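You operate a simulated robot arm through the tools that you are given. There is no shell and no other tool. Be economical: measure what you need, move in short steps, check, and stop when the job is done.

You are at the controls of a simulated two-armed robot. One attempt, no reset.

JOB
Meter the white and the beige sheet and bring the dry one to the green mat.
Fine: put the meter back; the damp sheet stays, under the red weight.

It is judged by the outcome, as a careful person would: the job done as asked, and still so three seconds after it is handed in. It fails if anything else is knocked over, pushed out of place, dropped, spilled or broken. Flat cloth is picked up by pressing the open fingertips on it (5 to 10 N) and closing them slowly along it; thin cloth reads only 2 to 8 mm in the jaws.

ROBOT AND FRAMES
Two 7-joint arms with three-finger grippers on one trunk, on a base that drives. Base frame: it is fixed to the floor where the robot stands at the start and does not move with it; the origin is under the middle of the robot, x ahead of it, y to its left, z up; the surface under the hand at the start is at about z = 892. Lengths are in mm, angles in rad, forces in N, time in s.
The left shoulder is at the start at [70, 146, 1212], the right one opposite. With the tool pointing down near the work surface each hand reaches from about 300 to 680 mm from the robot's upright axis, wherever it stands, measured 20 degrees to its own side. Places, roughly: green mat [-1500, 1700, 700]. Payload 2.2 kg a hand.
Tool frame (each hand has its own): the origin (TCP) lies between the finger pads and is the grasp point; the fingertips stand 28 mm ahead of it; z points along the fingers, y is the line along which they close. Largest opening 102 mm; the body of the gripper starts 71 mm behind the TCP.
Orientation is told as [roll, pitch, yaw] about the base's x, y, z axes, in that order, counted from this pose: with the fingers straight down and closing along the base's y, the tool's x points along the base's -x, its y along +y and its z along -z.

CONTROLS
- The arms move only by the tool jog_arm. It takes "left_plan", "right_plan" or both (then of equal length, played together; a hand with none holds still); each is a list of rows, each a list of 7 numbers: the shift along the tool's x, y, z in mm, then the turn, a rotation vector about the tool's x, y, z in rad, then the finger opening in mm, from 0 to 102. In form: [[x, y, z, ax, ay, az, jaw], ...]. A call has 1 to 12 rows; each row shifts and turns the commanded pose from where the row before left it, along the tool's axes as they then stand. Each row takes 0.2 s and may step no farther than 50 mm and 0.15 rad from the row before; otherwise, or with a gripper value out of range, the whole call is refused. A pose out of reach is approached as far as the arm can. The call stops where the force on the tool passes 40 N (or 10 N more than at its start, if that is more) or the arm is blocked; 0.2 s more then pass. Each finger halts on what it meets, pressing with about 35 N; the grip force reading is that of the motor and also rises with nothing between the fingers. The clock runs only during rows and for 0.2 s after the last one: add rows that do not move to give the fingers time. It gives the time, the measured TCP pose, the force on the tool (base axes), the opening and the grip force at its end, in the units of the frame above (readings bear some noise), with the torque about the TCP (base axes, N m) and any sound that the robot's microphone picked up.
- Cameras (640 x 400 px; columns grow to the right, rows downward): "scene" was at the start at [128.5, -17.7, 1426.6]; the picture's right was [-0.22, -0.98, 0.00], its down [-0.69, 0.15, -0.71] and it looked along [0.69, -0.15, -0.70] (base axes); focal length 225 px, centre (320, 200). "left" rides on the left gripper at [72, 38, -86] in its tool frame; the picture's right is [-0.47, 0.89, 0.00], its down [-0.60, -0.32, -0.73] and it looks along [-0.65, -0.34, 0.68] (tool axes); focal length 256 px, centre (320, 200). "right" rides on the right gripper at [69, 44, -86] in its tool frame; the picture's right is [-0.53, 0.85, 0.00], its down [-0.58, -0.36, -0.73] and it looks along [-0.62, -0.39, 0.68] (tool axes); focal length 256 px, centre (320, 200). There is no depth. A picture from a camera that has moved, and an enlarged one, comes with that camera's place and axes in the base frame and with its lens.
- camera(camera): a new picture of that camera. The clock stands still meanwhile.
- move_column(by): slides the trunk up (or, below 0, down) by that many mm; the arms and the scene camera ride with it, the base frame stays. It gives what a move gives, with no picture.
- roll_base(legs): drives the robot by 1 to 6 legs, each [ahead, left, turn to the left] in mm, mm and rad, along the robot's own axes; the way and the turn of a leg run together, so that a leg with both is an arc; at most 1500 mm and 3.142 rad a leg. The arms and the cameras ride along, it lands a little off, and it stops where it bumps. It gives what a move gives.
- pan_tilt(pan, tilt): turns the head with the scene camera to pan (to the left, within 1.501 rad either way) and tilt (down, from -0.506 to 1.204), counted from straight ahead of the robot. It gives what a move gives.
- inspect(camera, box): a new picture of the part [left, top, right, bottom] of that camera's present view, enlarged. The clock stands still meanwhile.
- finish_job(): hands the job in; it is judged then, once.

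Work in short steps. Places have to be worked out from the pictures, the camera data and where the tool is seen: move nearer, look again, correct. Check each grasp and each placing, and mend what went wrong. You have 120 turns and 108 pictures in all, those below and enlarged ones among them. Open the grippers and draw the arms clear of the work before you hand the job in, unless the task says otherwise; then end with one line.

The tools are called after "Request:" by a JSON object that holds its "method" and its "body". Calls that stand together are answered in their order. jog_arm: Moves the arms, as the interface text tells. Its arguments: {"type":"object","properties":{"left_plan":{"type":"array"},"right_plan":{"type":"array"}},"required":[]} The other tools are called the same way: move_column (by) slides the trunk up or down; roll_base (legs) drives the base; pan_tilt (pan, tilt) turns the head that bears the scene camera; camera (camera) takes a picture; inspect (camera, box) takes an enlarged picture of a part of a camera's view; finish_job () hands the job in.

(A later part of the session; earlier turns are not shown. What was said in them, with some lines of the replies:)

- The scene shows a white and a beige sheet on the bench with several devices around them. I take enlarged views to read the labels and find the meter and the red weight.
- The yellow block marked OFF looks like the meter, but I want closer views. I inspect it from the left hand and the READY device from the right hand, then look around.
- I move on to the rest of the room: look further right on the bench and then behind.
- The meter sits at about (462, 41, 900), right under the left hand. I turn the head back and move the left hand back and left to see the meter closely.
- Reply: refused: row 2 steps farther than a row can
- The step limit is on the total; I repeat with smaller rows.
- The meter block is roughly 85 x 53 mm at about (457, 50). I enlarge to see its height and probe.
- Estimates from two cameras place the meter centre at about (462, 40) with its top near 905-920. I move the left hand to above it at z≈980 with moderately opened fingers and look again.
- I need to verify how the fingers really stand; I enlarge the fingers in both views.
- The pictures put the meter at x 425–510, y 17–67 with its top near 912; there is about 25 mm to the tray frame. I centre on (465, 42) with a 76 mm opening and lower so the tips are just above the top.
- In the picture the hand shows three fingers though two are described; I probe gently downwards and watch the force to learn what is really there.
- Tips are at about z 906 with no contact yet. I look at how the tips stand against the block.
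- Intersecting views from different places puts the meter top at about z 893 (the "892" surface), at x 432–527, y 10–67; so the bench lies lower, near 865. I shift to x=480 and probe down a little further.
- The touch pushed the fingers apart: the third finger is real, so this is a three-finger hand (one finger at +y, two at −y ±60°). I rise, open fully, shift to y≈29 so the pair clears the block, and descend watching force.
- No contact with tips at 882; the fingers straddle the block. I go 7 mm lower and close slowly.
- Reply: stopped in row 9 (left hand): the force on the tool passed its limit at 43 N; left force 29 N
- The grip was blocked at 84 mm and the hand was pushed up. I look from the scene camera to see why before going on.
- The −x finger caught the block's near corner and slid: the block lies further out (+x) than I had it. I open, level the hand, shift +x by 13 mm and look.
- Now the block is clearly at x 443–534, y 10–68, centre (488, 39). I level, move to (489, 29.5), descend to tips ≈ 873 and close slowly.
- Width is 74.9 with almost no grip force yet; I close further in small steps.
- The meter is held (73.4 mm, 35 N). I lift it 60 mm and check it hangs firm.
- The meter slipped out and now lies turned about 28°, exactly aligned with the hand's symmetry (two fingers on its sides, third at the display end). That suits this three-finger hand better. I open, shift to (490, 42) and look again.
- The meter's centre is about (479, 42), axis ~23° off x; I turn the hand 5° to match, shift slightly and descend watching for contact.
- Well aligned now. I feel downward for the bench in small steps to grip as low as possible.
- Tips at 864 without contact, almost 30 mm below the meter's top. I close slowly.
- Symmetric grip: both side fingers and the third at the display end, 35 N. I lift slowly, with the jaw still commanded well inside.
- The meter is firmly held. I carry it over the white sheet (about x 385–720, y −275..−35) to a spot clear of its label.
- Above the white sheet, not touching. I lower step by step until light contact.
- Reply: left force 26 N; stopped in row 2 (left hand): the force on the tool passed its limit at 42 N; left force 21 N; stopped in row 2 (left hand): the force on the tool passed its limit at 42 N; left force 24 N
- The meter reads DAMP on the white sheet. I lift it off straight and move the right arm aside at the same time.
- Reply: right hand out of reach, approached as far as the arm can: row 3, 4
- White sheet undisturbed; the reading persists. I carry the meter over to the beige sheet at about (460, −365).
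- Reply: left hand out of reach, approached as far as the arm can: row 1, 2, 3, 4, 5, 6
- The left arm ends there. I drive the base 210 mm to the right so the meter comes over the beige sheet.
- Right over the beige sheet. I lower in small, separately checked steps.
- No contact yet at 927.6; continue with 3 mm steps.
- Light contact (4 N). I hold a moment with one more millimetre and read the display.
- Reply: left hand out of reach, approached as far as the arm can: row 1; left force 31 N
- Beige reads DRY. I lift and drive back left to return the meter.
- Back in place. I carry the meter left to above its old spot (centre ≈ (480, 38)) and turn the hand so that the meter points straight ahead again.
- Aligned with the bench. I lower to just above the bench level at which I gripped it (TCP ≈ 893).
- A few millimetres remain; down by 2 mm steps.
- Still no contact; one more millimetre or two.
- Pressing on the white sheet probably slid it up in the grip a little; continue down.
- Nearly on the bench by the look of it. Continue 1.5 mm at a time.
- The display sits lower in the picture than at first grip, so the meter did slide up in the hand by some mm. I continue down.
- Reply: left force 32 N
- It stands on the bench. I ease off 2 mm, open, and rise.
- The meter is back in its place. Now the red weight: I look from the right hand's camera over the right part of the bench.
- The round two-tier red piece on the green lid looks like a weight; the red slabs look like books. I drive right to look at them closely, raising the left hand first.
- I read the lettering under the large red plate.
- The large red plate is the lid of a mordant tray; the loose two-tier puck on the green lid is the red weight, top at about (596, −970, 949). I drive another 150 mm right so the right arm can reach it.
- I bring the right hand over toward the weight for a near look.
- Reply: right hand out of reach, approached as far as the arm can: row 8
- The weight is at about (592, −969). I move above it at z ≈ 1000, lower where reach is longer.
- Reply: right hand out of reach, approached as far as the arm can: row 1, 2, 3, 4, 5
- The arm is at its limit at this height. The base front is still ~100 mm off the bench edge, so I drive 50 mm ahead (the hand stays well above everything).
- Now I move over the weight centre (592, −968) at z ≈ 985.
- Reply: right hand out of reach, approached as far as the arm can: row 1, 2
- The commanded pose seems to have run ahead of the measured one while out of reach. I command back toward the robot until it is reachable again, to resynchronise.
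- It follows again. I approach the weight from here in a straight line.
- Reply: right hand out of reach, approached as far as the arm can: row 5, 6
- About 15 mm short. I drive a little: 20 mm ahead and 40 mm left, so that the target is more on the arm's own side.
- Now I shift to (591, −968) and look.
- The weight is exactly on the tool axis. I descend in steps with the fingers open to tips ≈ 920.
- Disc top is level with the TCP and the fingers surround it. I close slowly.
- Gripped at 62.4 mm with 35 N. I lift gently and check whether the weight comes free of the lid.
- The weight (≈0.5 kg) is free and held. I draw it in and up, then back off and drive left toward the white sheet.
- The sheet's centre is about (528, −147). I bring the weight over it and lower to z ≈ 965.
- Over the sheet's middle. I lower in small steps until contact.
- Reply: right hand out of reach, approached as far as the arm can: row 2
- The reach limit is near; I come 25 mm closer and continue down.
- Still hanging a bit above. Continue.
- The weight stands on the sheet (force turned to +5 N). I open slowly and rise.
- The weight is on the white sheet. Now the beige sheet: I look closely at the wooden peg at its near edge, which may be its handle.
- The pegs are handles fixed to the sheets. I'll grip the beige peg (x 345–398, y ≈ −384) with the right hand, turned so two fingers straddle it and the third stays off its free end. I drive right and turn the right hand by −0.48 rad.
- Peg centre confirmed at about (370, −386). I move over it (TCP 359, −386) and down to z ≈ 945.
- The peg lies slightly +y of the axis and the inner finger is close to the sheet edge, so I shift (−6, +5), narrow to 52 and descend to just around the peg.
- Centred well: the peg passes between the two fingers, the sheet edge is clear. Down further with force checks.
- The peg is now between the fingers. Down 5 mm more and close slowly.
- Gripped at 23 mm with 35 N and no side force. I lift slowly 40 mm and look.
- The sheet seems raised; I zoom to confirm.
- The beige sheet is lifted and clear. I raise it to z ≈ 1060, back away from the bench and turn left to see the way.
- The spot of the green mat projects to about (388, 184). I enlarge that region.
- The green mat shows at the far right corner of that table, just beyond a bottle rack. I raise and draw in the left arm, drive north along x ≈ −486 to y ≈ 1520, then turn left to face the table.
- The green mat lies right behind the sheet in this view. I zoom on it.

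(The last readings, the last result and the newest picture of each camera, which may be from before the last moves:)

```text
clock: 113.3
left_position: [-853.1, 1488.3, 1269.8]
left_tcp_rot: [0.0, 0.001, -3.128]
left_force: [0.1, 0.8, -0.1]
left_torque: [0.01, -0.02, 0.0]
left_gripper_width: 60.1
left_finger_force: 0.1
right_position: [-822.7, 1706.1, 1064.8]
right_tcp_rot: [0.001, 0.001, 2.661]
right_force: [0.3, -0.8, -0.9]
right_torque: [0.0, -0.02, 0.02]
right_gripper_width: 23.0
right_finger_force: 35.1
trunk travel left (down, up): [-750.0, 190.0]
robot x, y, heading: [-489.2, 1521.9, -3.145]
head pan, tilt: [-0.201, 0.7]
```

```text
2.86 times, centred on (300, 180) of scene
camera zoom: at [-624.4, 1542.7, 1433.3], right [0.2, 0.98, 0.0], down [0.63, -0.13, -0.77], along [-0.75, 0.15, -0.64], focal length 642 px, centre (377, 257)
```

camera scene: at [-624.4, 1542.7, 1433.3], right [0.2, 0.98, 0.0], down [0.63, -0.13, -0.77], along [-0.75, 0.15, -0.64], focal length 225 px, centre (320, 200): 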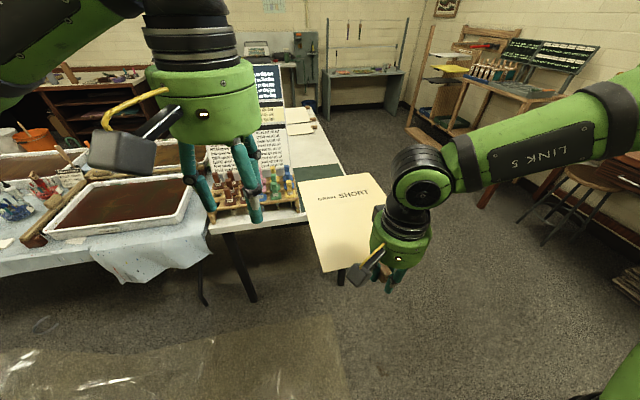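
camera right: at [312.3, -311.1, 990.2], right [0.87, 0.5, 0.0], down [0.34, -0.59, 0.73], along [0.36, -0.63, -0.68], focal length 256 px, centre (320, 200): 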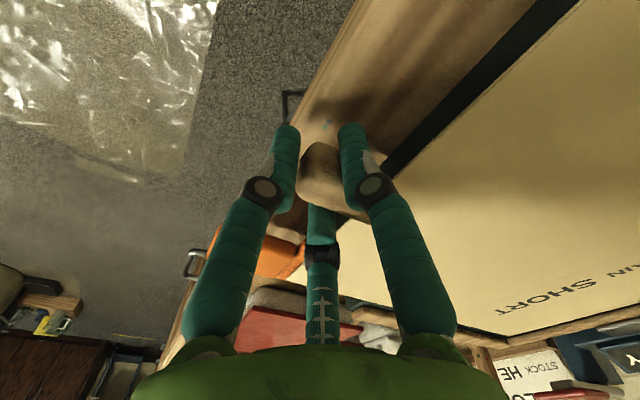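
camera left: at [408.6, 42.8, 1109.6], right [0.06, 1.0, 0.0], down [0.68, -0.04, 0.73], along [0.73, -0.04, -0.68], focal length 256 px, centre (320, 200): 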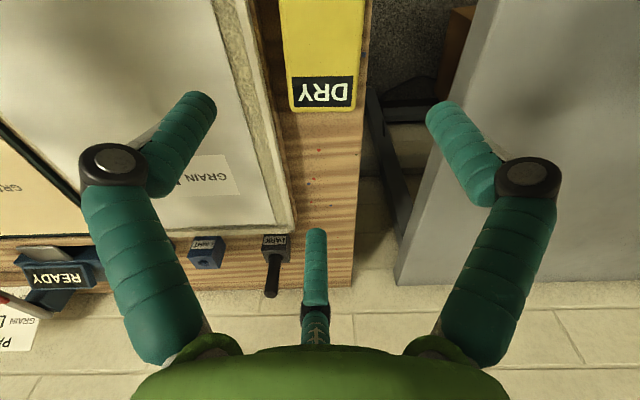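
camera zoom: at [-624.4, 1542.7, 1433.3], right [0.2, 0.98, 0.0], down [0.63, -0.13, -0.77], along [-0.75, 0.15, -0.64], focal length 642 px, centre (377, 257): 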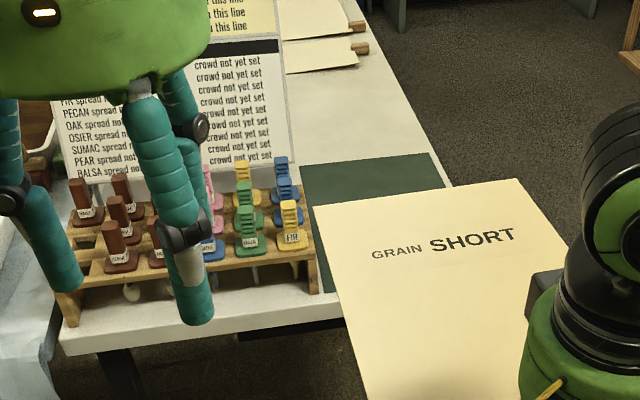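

Mat extends about x −1815…−1375, y 1610…1910; the rack ends at y ≈ 1605 and the sign at y ≈ 1554. I aim the sheet centre at (−1560, 1765). I draw the left arm in more, shift sideways 58 mm and go ahead 440 mm for another look.

Request:
{"method": "jog_arm", "body": {"left_plan": [[20, 0, -10, 0, 0, 0, 60], [20, 0, -10, 0, 0, 0, 60], [10, 0, -10, 0, 0, 0, 60]]}}

Request:
{"method": "roll_base", "body": {"legs": [[0, -58, 0], [440, 0, 0]]}}

Request:
{"method": "camera", "body": {"camera": "scene"}}

```text
clock: 114.1
left_position: [-802.1, 1489.4, 1299.7]
left_tcp_rot: [-0.002, 0.001, -3.129]
left_force: [-0.7, 0.2, 0.5]
left_torque: [-0.01, 0.0, -0.02]
left_gripper_width: 60.0
left_finger_force: 0.0
right_position: [-823.7, 1706.5, 1064.8]
right_tcp_rot: [-0.001, 0.0, 2.661]
right_force: [-0.6, 0.7, 0.2]
right_torque: [0.0, -0.04, -0.03]
right_gripper_width: 23.4
right_finger_force: 35.4
trunk travel left (down, up): [-750.0, 190.0]
robot x, y, heading: [-489.6, 1522.9, -3.137]
head pan, tilt: [-0.201, 0.7]
```

```text
clock: 117.3
left_position: [-1232.7, 1547.4, 1301.7]
left_tcp_rot: [0.0, -0.003, -3.135]
left_force: [0.0, -0.6, -0.5]
left_torque: [0.02, 0.03, 0.0]
left_gripper_width: 59.9
left_finger_force: 0.0
right_position: [-1252.9, 1766.2, 1064.4]
right_tcp_rot: [-0.001, 0.0, 2.656]
right_force: [-0.1, 0.4, -0.7]
right_torque: [-0.02, 0.02, -0.03]
right_gripper_width: 23.1
right_finger_force: 34.6
trunk travel left (down, up): [-750.0, 190.0]
robot x, y, heading: [-921.1, 1585.6, 3.14]
head pan, tilt: [-0.201, 0.7]
```

```text
15 pictures are left
camera scene: at [-1053.7, 1601.2, 1433.4], right [0.2, 0.98, 0.0], down [0.63, -0.13, -0.77], along [-0.75, 0.15, -0.64], focal length 225 px, centre (320, 200)
```

scene: 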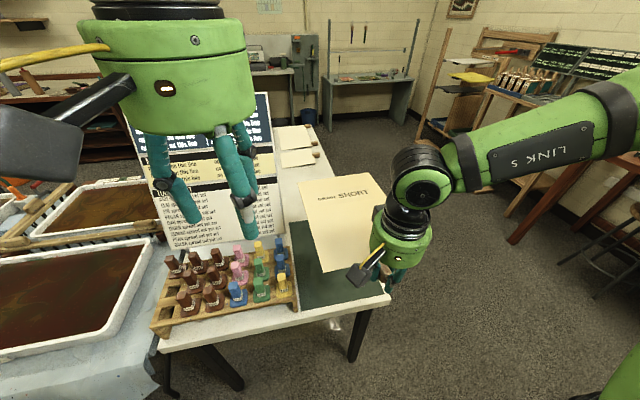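

Now the mat's near edge is clear: mat x −1395…−1815, y 1600…1890. I drive 80 mm ahead and 10 mm left, extend the right arm 50 mm, then lower the trunk.

Request:
{"method": "roll_base", "body": {"legs": [[80, 10, 0]]}}

Request:
{"method": "jog_arm", "body": {"right_plan": [[-22, 11.5, 0, 0, 0, 0, 4], [-22, 11.5, 0, 0, 0, 0, 4], [0, 0, 0, 0, 0, 0, 4]]}}

Request:
{"method": "camera", "body": {"camera": "scene"}}

```text
clock: 118.4
left_position: [-1308.2, 1539.7, 1301.0]
left_tcp_rot: [-0.001, -0.004, -3.136]
left_force: [-0.3, -0.2, 0.3]
left_torque: [-0.03, 0.06, 0.02]
left_gripper_width: 60.0
left_finger_force: 0.0
right_position: [-1328.3, 1756.4, 1065.7]
right_tcp_rot: [0.0, -0.001, 2.657]
right_force: [0.2, -0.6, -0.1]
right_torque: [-0.06, 0.04, 0.01]
right_gripper_width: 23.1
right_finger_force: 35.0
trunk travel left (down, up): [-750.0, 190.0]
robot x, y, heading: [-999.2, 1574.9, 3.138]
head pan, tilt: [-0.201, 0.7]
```

```text
clock: 119.2
left_position: [-1313.6, 1538.1, 1299.8]
left_tcp_rot: [0.0, 0.001, -3.134]
left_force: [0.9, -0.5, 0.5]
left_torque: [-0.03, 0.02, 0.0]
left_gripper_width: 60.3
left_finger_force: 0.0
right_position: [-1381.4, 1757.3, 1064.5]
right_tcp_rot: [-0.002, 0.001, 2.657]
right_force: [1.1, -0.6, 0.6]
right_torque: [-0.01, -0.01, 0.01]
right_gripper_width: 23.4
right_finger_force: 35.2
trunk travel left (down, up): [-750.0, 190.0]
robot x, y, heading: [-999.3, 1574.2, 3.134]
head pan, tilt: [-0.201, 0.7]
```

```text
14 pictures are left
camera scene: at [-1135.2, 1591.7, 1433.1], right [0.2, 0.98, 0.0], down [0.63, -0.13, -0.76], along [-0.75, 0.16, -0.64], focal length 225 px, centre (320, 200)
```

scene: 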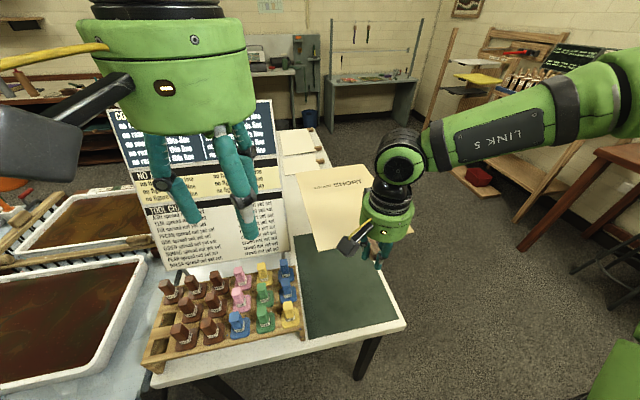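

Sheet centre will be at about (−1586, 1757), the mat's centre (−1592, 1752). I lower the trunk by 300 mm.

Request:
{"method": "move_column", "body": {"by": -300}}

Request:
{"method": "camera", "body": {"camera": "scene"}}

```text
clock: 122.2
left_position: [-1310.0, 1540.9, 1002.9]
left_tcp_rot: [-0.001, -0.004, -3.135]
left_force: [0.6, -0.3, 0.7]
left_torque: [-0.01, 0.02, 0.0]
left_gripper_width: 60.3
left_finger_force: 0.0
right_position: [-1379.3, 1756.5, 769.0]
right_tcp_rot: [0.003, -0.008, 2.656]
right_force: [0.8, 9.2, 37.2]
right_torque: [0.16, -0.6, 0.17]
right_gripper_width: 23.3
right_finger_force: 35.1
trunk travel left (down, up): [-450.0, 490.0]
robot x, y, heading: [-1000.6, 1574.0, 3.138]
head pan, tilt: [-0.201, 0.7]
```

```text
13 pictures are left
camera scene: at [-1130.8, 1591.7, 1134.3], right [0.2, 0.98, 0.0], down [0.63, -0.13, -0.77], along [-0.75, 0.16, -0.64], focal length 225 px, centre (320, 200)
```

scene: 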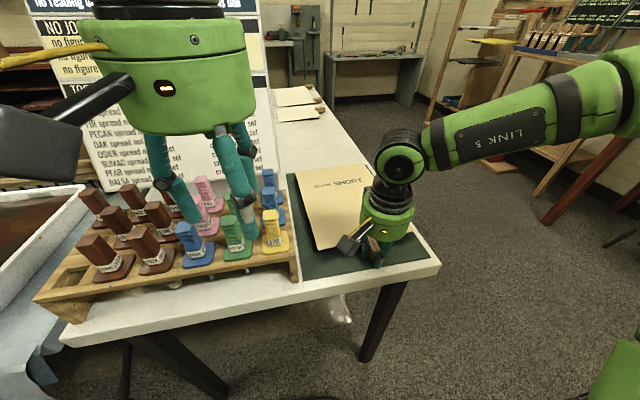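

The fingertips already press on the mat (37 N), so its surface is at about z 741. I ease the hand up a few mm and check the placement in a zoom before releasing.

Request:
{"method": "jog_arm", "body": {"right_plan": [[0, 0, -2, 0, 0, 0, 4], [0, 0, -1, 0, 0, 0, 4]]}}

Request:
{"method": "inspect", "body": {"camera": "scene", "box": [260, 150, 460, 300]}}

Request:
{"method": "camera", "body": {"camera": "right"}}

```text
clock: 122.8
left_position: [-1311.2, 1538.1, 1001.1]
left_tcp_rot: [-0.001, -0.003, -3.134]
left_force: [-0.4, -0.1, -0.3]
left_torque: [-0.01, -0.03, -0.02]
left_gripper_width: 59.8
left_finger_force: 0.1
right_position: [-1380.7, 1757.0, 767.9]
right_tcp_rot: [0.001, -0.003, 2.656]
right_force: [-2.9, 9.2, 30.4]
right_torque: [0.25, 0.35, 0.17]
right_gripper_width: 23.4
right_finger_force: 34.9
trunk travel left (down, up): [-450.0, 490.0]
robot x, y, heading: [-1002.0, 1573.5, 3.139]
head pan, tilt: [-0.201, 0.7]
```

```text
2.67 times, centred on (360, 225) of scene
camera zoom: at [-1131.9, 1591.8, 1133.6], right [0.2, 0.98, 0.0], down [0.63, -0.13, -0.77], along [-0.75, 0.16, -0.64], focal length 599 px, centre (213, 133)
```

zoom: 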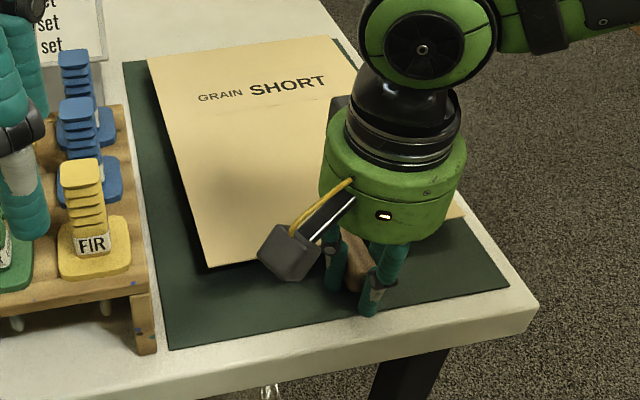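

```text
11 pictures are left
camera right: at [-1338.6, 1686.0, 856.0], right [-0.87, -0.5, 0.0], down [-0.34, 0.59, 0.73], along [-0.37, 0.63, -0.68], focal length 256 px, centre (320, 200)
```

right: 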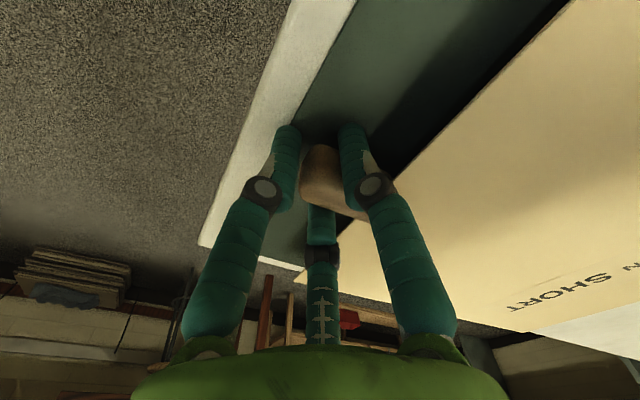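

The sheet floats a little right and far on the mat. I lift slightly, shift 20 mm toward the robot and 18 mm to the left, and lower again.

Request:
{"method": "jog_arm", "body": {"right_plan": [[0, 0, -6, 0, 0, 0, 4], [0, 0, -6, 0, 0, 0, 4], [13, 3.3, 0, 0, 0, 0, 4], [13, 3.3, 0, 0, 0, 0, 4], [0, 0, 0, 0, 0, 0, 4]]}}

Request:
{"method": "jog_arm", "body": {"right_plan": [[0, 0, 3, 0, 0, 0, 4], [0, 0, 0, 0, 0, 0, 4]]}}

```text
clock: 124.0
left_position: [-1312.6, 1539.3, 999.1]
left_tcp_rot: [0.0, 0.0, -3.135]
left_force: [0.3, -0.1, 0.4]
left_torque: [0.02, 0.01, -0.02]
left_gripper_width: 60.0
left_finger_force: 0.1
right_position: [-1360.0, 1738.3, 779.2]
right_tcp_rot: [0.0, 0.003, 2.656]
right_force: [-0.1, 0.4, -0.9]
right_torque: [0.01, -0.03, 0.0]
right_gripper_width: 23.3
right_finger_force: 35.0
trunk travel left (down, up): [-450.0, 490.0]
robot x, y, heading: [-1002.7, 1571.8, 3.138]
head pan, tilt: [-0.201, 0.7]
```

```text
clock: 124.6
left_position: [-1312.9, 1539.1, 999.3]
left_tcp_rot: [0.001, 0.0, -3.135]
left_force: [0.2, -0.5, -0.3]
left_torque: [-0.02, 0.04, -0.06]
left_gripper_width: 59.6
left_finger_force: 0.0
right_position: [-1360.1, 1737.6, 777.0]
right_tcp_rot: [-0.002, 0.002, 2.657]
right_force: [0.4, 0.6, -0.1]
right_torque: [0.0, 0.01, 0.04]
right_gripper_width: 23.3
right_finger_force: 34.9
trunk travel left (down, up): [-450.0, 490.0]
robot x, y, heading: [-999.0, 1572.0, 3.14]
head pan, tilt: [-0.201, 0.7]
```

Request:
{"method": "jog_arm", "body": {"right_plan": [[0, 0, 3, 0, 0, 0, 4], [0, 0, 1.5, 0, 0, 0, 4]]}}

Request:
{"method": "inspect", "body": {"camera": "scene", "box": [260, 150, 460, 300]}}

```text
clock: 125.2
left_position: [-1312.4, 1538.0, 998.5]
left_tcp_rot: [-0.001, 0.001, -3.135]
left_force: [0.2, 0.0, 0.0]
left_torque: [-0.01, 0.01, 0.02]
left_gripper_width: 60.1
left_finger_force: 0.1
right_position: [-1359.8, 1737.4, 773.7]
right_tcp_rot: [0.0, 0.002, 2.657]
right_force: [-0.3, 0.7, 0.0]
right_torque: [-0.01, 0.0, -0.01]
right_gripper_width: 23.3
right_finger_force: 35.1
trunk travel left (down, up): [-450.0, 490.0]
robot x, y, heading: [-1000.3, 1573.7, 3.139]
head pan, tilt: [-0.201, 0.7]
```

```text
2.67 times, centred on (360, 225) of scene
camera zoom: at [-1134.2, 1591.7, 1133.2], right [0.2, 0.98, 0.0], down [0.63, -0.13, -0.76], along [-0.75, 0.16, -0.64], focal length 599 px, centre (213, 133)
```

zoom: 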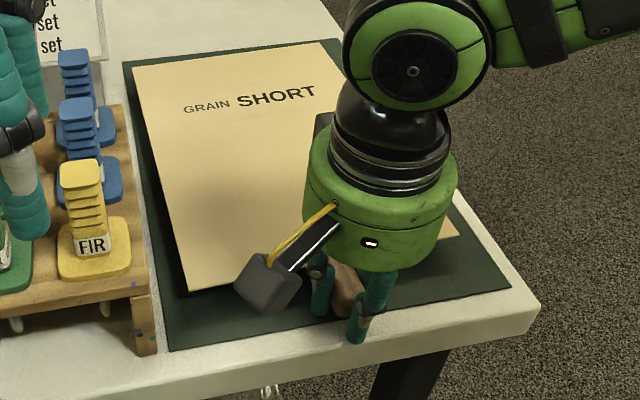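

Well within the mat now. I lower the last 2–3 mm and open slowly.

Request:
{"method": "jog_arm", "body": {"right_plan": [[0, 0, 2, 0, 0, 0, 4], [0, 0, 0, 0, 0, 0, 12], [0, 0, 0, 0, 0, 0, 20], [0, 0, 0, 0, 0, 0, 24], [0, 0, 0, 0, 0, 0, 27], [0, 0, 0, 0, 0, 0, 31], [0, 0, 0, 0, 0, 0, 38], [0, 0, 0, 0, 0, 0, 46], [0, 0, 0, 0, 0, 0, 52], [0, 0, 0, 0, 0, 0, 52]]}}

Request:
{"method": "camera", "body": {"camera": "right"}}

```text
clock: 127.4
left_position: [-1312.2, 1540.4, 999.5]
left_tcp_rot: [-0.001, 0.0, -3.135]
left_force: [-1.0, -0.4, 0.0]
left_torque: [-0.01, 0.02, -0.03]
left_gripper_width: 60.0
left_finger_force: 0.0
right_position: [-1360.0, 1738.5, 770.0]
right_tcp_rot: [-0.001, 0.002, 2.656]
right_force: [1.4, 0.2, -0.2]
right_torque: [0.03, 0.0, -0.01]
right_gripper_width: 52.1
right_finger_force: 0.0
trunk travel left (down, up): [-450.0, 490.0]
robot x, y, heading: [-1001.1, 1574.5, 3.145]
head pan, tilt: [-0.201, 0.7]
```

```text
9 pictures are left
camera right: at [-1319.3, 1667.5, 857.7], right [-0.87, -0.5, 0.0], down [-0.34, 0.59, 0.73], along [-0.36, 0.63, -0.68], focal length 256 px, centre (320, 200)
```

right: 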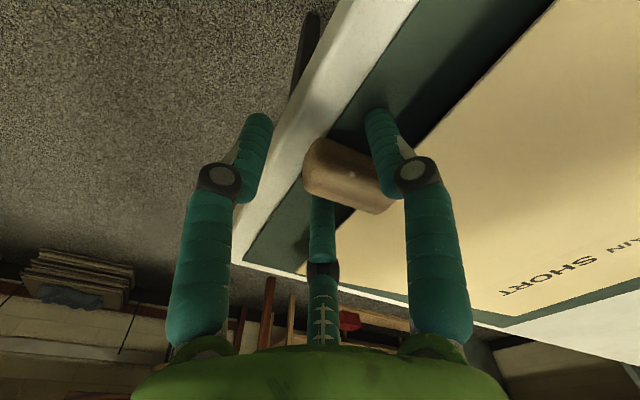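

Released and resting. I open a touch more and rise straight up with small first steps.

Request:
{"method": "jog_arm", "body": {"right_plan": [[0, 0, 0, 0, 0, 0, 58], [0, 0, -4, 0, 0, 0, 58], [0, 0, -10, 0, 0, 0, 58], [0, 0, -20, 0, 0, 0, 60], [0, 0, -40, 0, 0, 0, 80], [0, 0, -45, 0, 0, 0, 100]]}}

Request:
{"method": "camera", "body": {"camera": "scene"}}

```text
clock: 128.8
left_position: [-1312.0, 1539.6, 1001.3]
left_tcp_rot: [-0.002, -0.003, -3.136]
left_force: [1.0, 0.6, 0.4]
left_torque: [0.0, 0.02, -0.01]
left_gripper_width: 60.0
left_finger_force: 0.2
right_position: [-1360.7, 1736.7, 890.6]
right_tcp_rot: [-0.002, 0.0, 2.661]
right_force: [0.1, -0.6, 0.4]
right_torque: [-0.01, 0.0, 0.01]
right_gripper_width: 99.9
right_finger_force: 0.0
trunk travel left (down, up): [-450.0, 490.0]
robot x, y, heading: [-998.1, 1574.2, 3.14]
head pan, tilt: [-0.201, 0.7]
```

```text
8 pictures are left
camera scene: at [-1133.4, 1591.4, 1133.3], right [0.2, 0.98, 0.0], down [0.63, -0.13, -0.77], along [-0.75, 0.16, -0.64], focal length 225 px, centre (320, 200)
```

scene: 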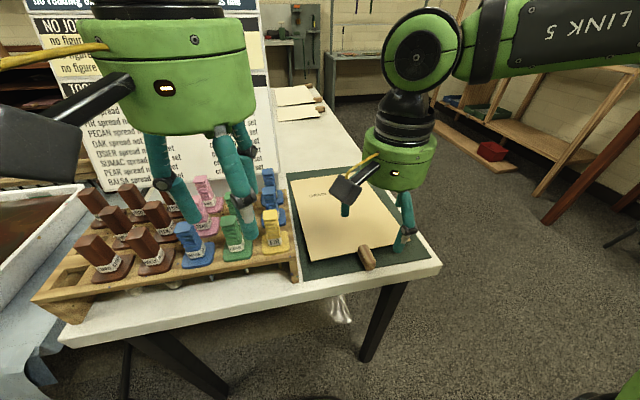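

The beige sheet lies on the green mat. I raise the trunk, open the left hand as well, back away and take a last look.

Request:
{"method": "move_column", "body": {"by": 200}}

Request:
{"method": "roll_base", "body": {"legs": [[-350, 0, 0]]}}

Request:
{"method": "jog_arm", "body": {"left_plan": [[0, 0, 0, 0, 0, 0, 100], [0, 0, 0, 0, 0, 0, 100]]}}

Request:
{"method": "inspect", "body": {"camera": "scene", "box": [200, 100, 440, 260]}}

```text
clock: 130.9
left_position: [-1313.7, 1538.7, 1199.2]
left_tcp_rot: [-0.001, 0.0, -3.135]
left_force: [0.1, 0.1, 0.0]
left_torque: [0.01, 0.04, -0.02]
left_gripper_width: 60.1
left_finger_force: 0.0
right_position: [-1361.7, 1735.9, 1091.4]
right_tcp_rot: [0.0, 0.001, 2.657]
right_force: [0.1, -0.5, -1.1]
right_torque: [-0.02, 0.01, -0.02]
right_gripper_width: 100.0
right_finger_force: 0.0
trunk travel left (down, up): [-650.0, 290.0]
robot x, y, heading: [-999.3, 1575.8, 3.14]
head pan, tilt: [-0.201, 0.7]
```

```text
clock: 133.2
left_position: [-963.5, 1538.1, 1200.1]
left_tcp_rot: [0.001, -0.001, -3.131]
left_force: [0.4, -0.4, -0.3]
left_torque: [0.0, -0.06, 0.01]
left_gripper_width: 59.8
left_finger_force: 0.1
right_position: [-1010.5, 1735.0, 1089.9]
right_tcp_rot: [-0.001, 0.002, 2.661]
right_force: [0.0, 0.0, 0.3]
right_torque: [0.0, 0.02, 0.0]
right_gripper_width: 99.8
right_finger_force: 0.0
trunk travel left (down, up): [-650.0, 290.0]
robot x, y, heading: [-649.0, 1572.7, 3.142]
head pan, tilt: [-0.201, 0.7]
```

```text
clock: 133.8
left_position: [-961.9, 1537.6, 1200.1]
left_tcp_rot: [-0.001, 0.002, -3.13]
left_force: [-0.1, 0.0, -0.4]
left_torque: [-0.03, 0.01, 0.02]
left_gripper_width: 99.7
left_finger_force: 0.1
right_position: [-1011.6, 1734.4, 1089.9]
right_tcp_rot: [0.0, 0.001, 2.661]
right_force: [-0.9, -0.4, -0.6]
right_torque: [-0.01, 0.03, -0.02]
right_gripper_width: 100.3
right_finger_force: 0.0
trunk travel left (down, up): [-650.0, 290.0]
robot x, y, heading: [-653.0, 1574.6, 3.14]
head pan, tilt: [-0.201, 0.7]
```

```text
2.50 times, centred on (320, 180) of scene
camera zoom: at [-783.2, 1590.6, 1333.3], right [0.2, 0.98, 0.0], down [0.63, -0.13, -0.77], along [-0.75, 0.15, -0.64], focal length 561 px, centre (320, 250)
```

zoom: 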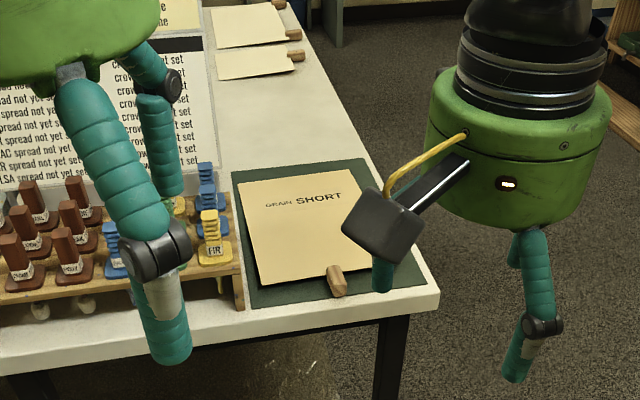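

The beige sheet rests fully on the green mat. The meter is back in its place, the damp white sheet stays under the red weight, and both hands are open and clear, so I hand in.

Request:
{"method": "finish_job", "body": {}}

```text
The job is handed in.
```

The white sheet metered DAMP and stays on the bench under the red weight, which I took from the green lid. The beige sheet metered DRY and lies on the green mat. The meter slipped once while I was lifting it, but it is back within about a centimetre of where it started.
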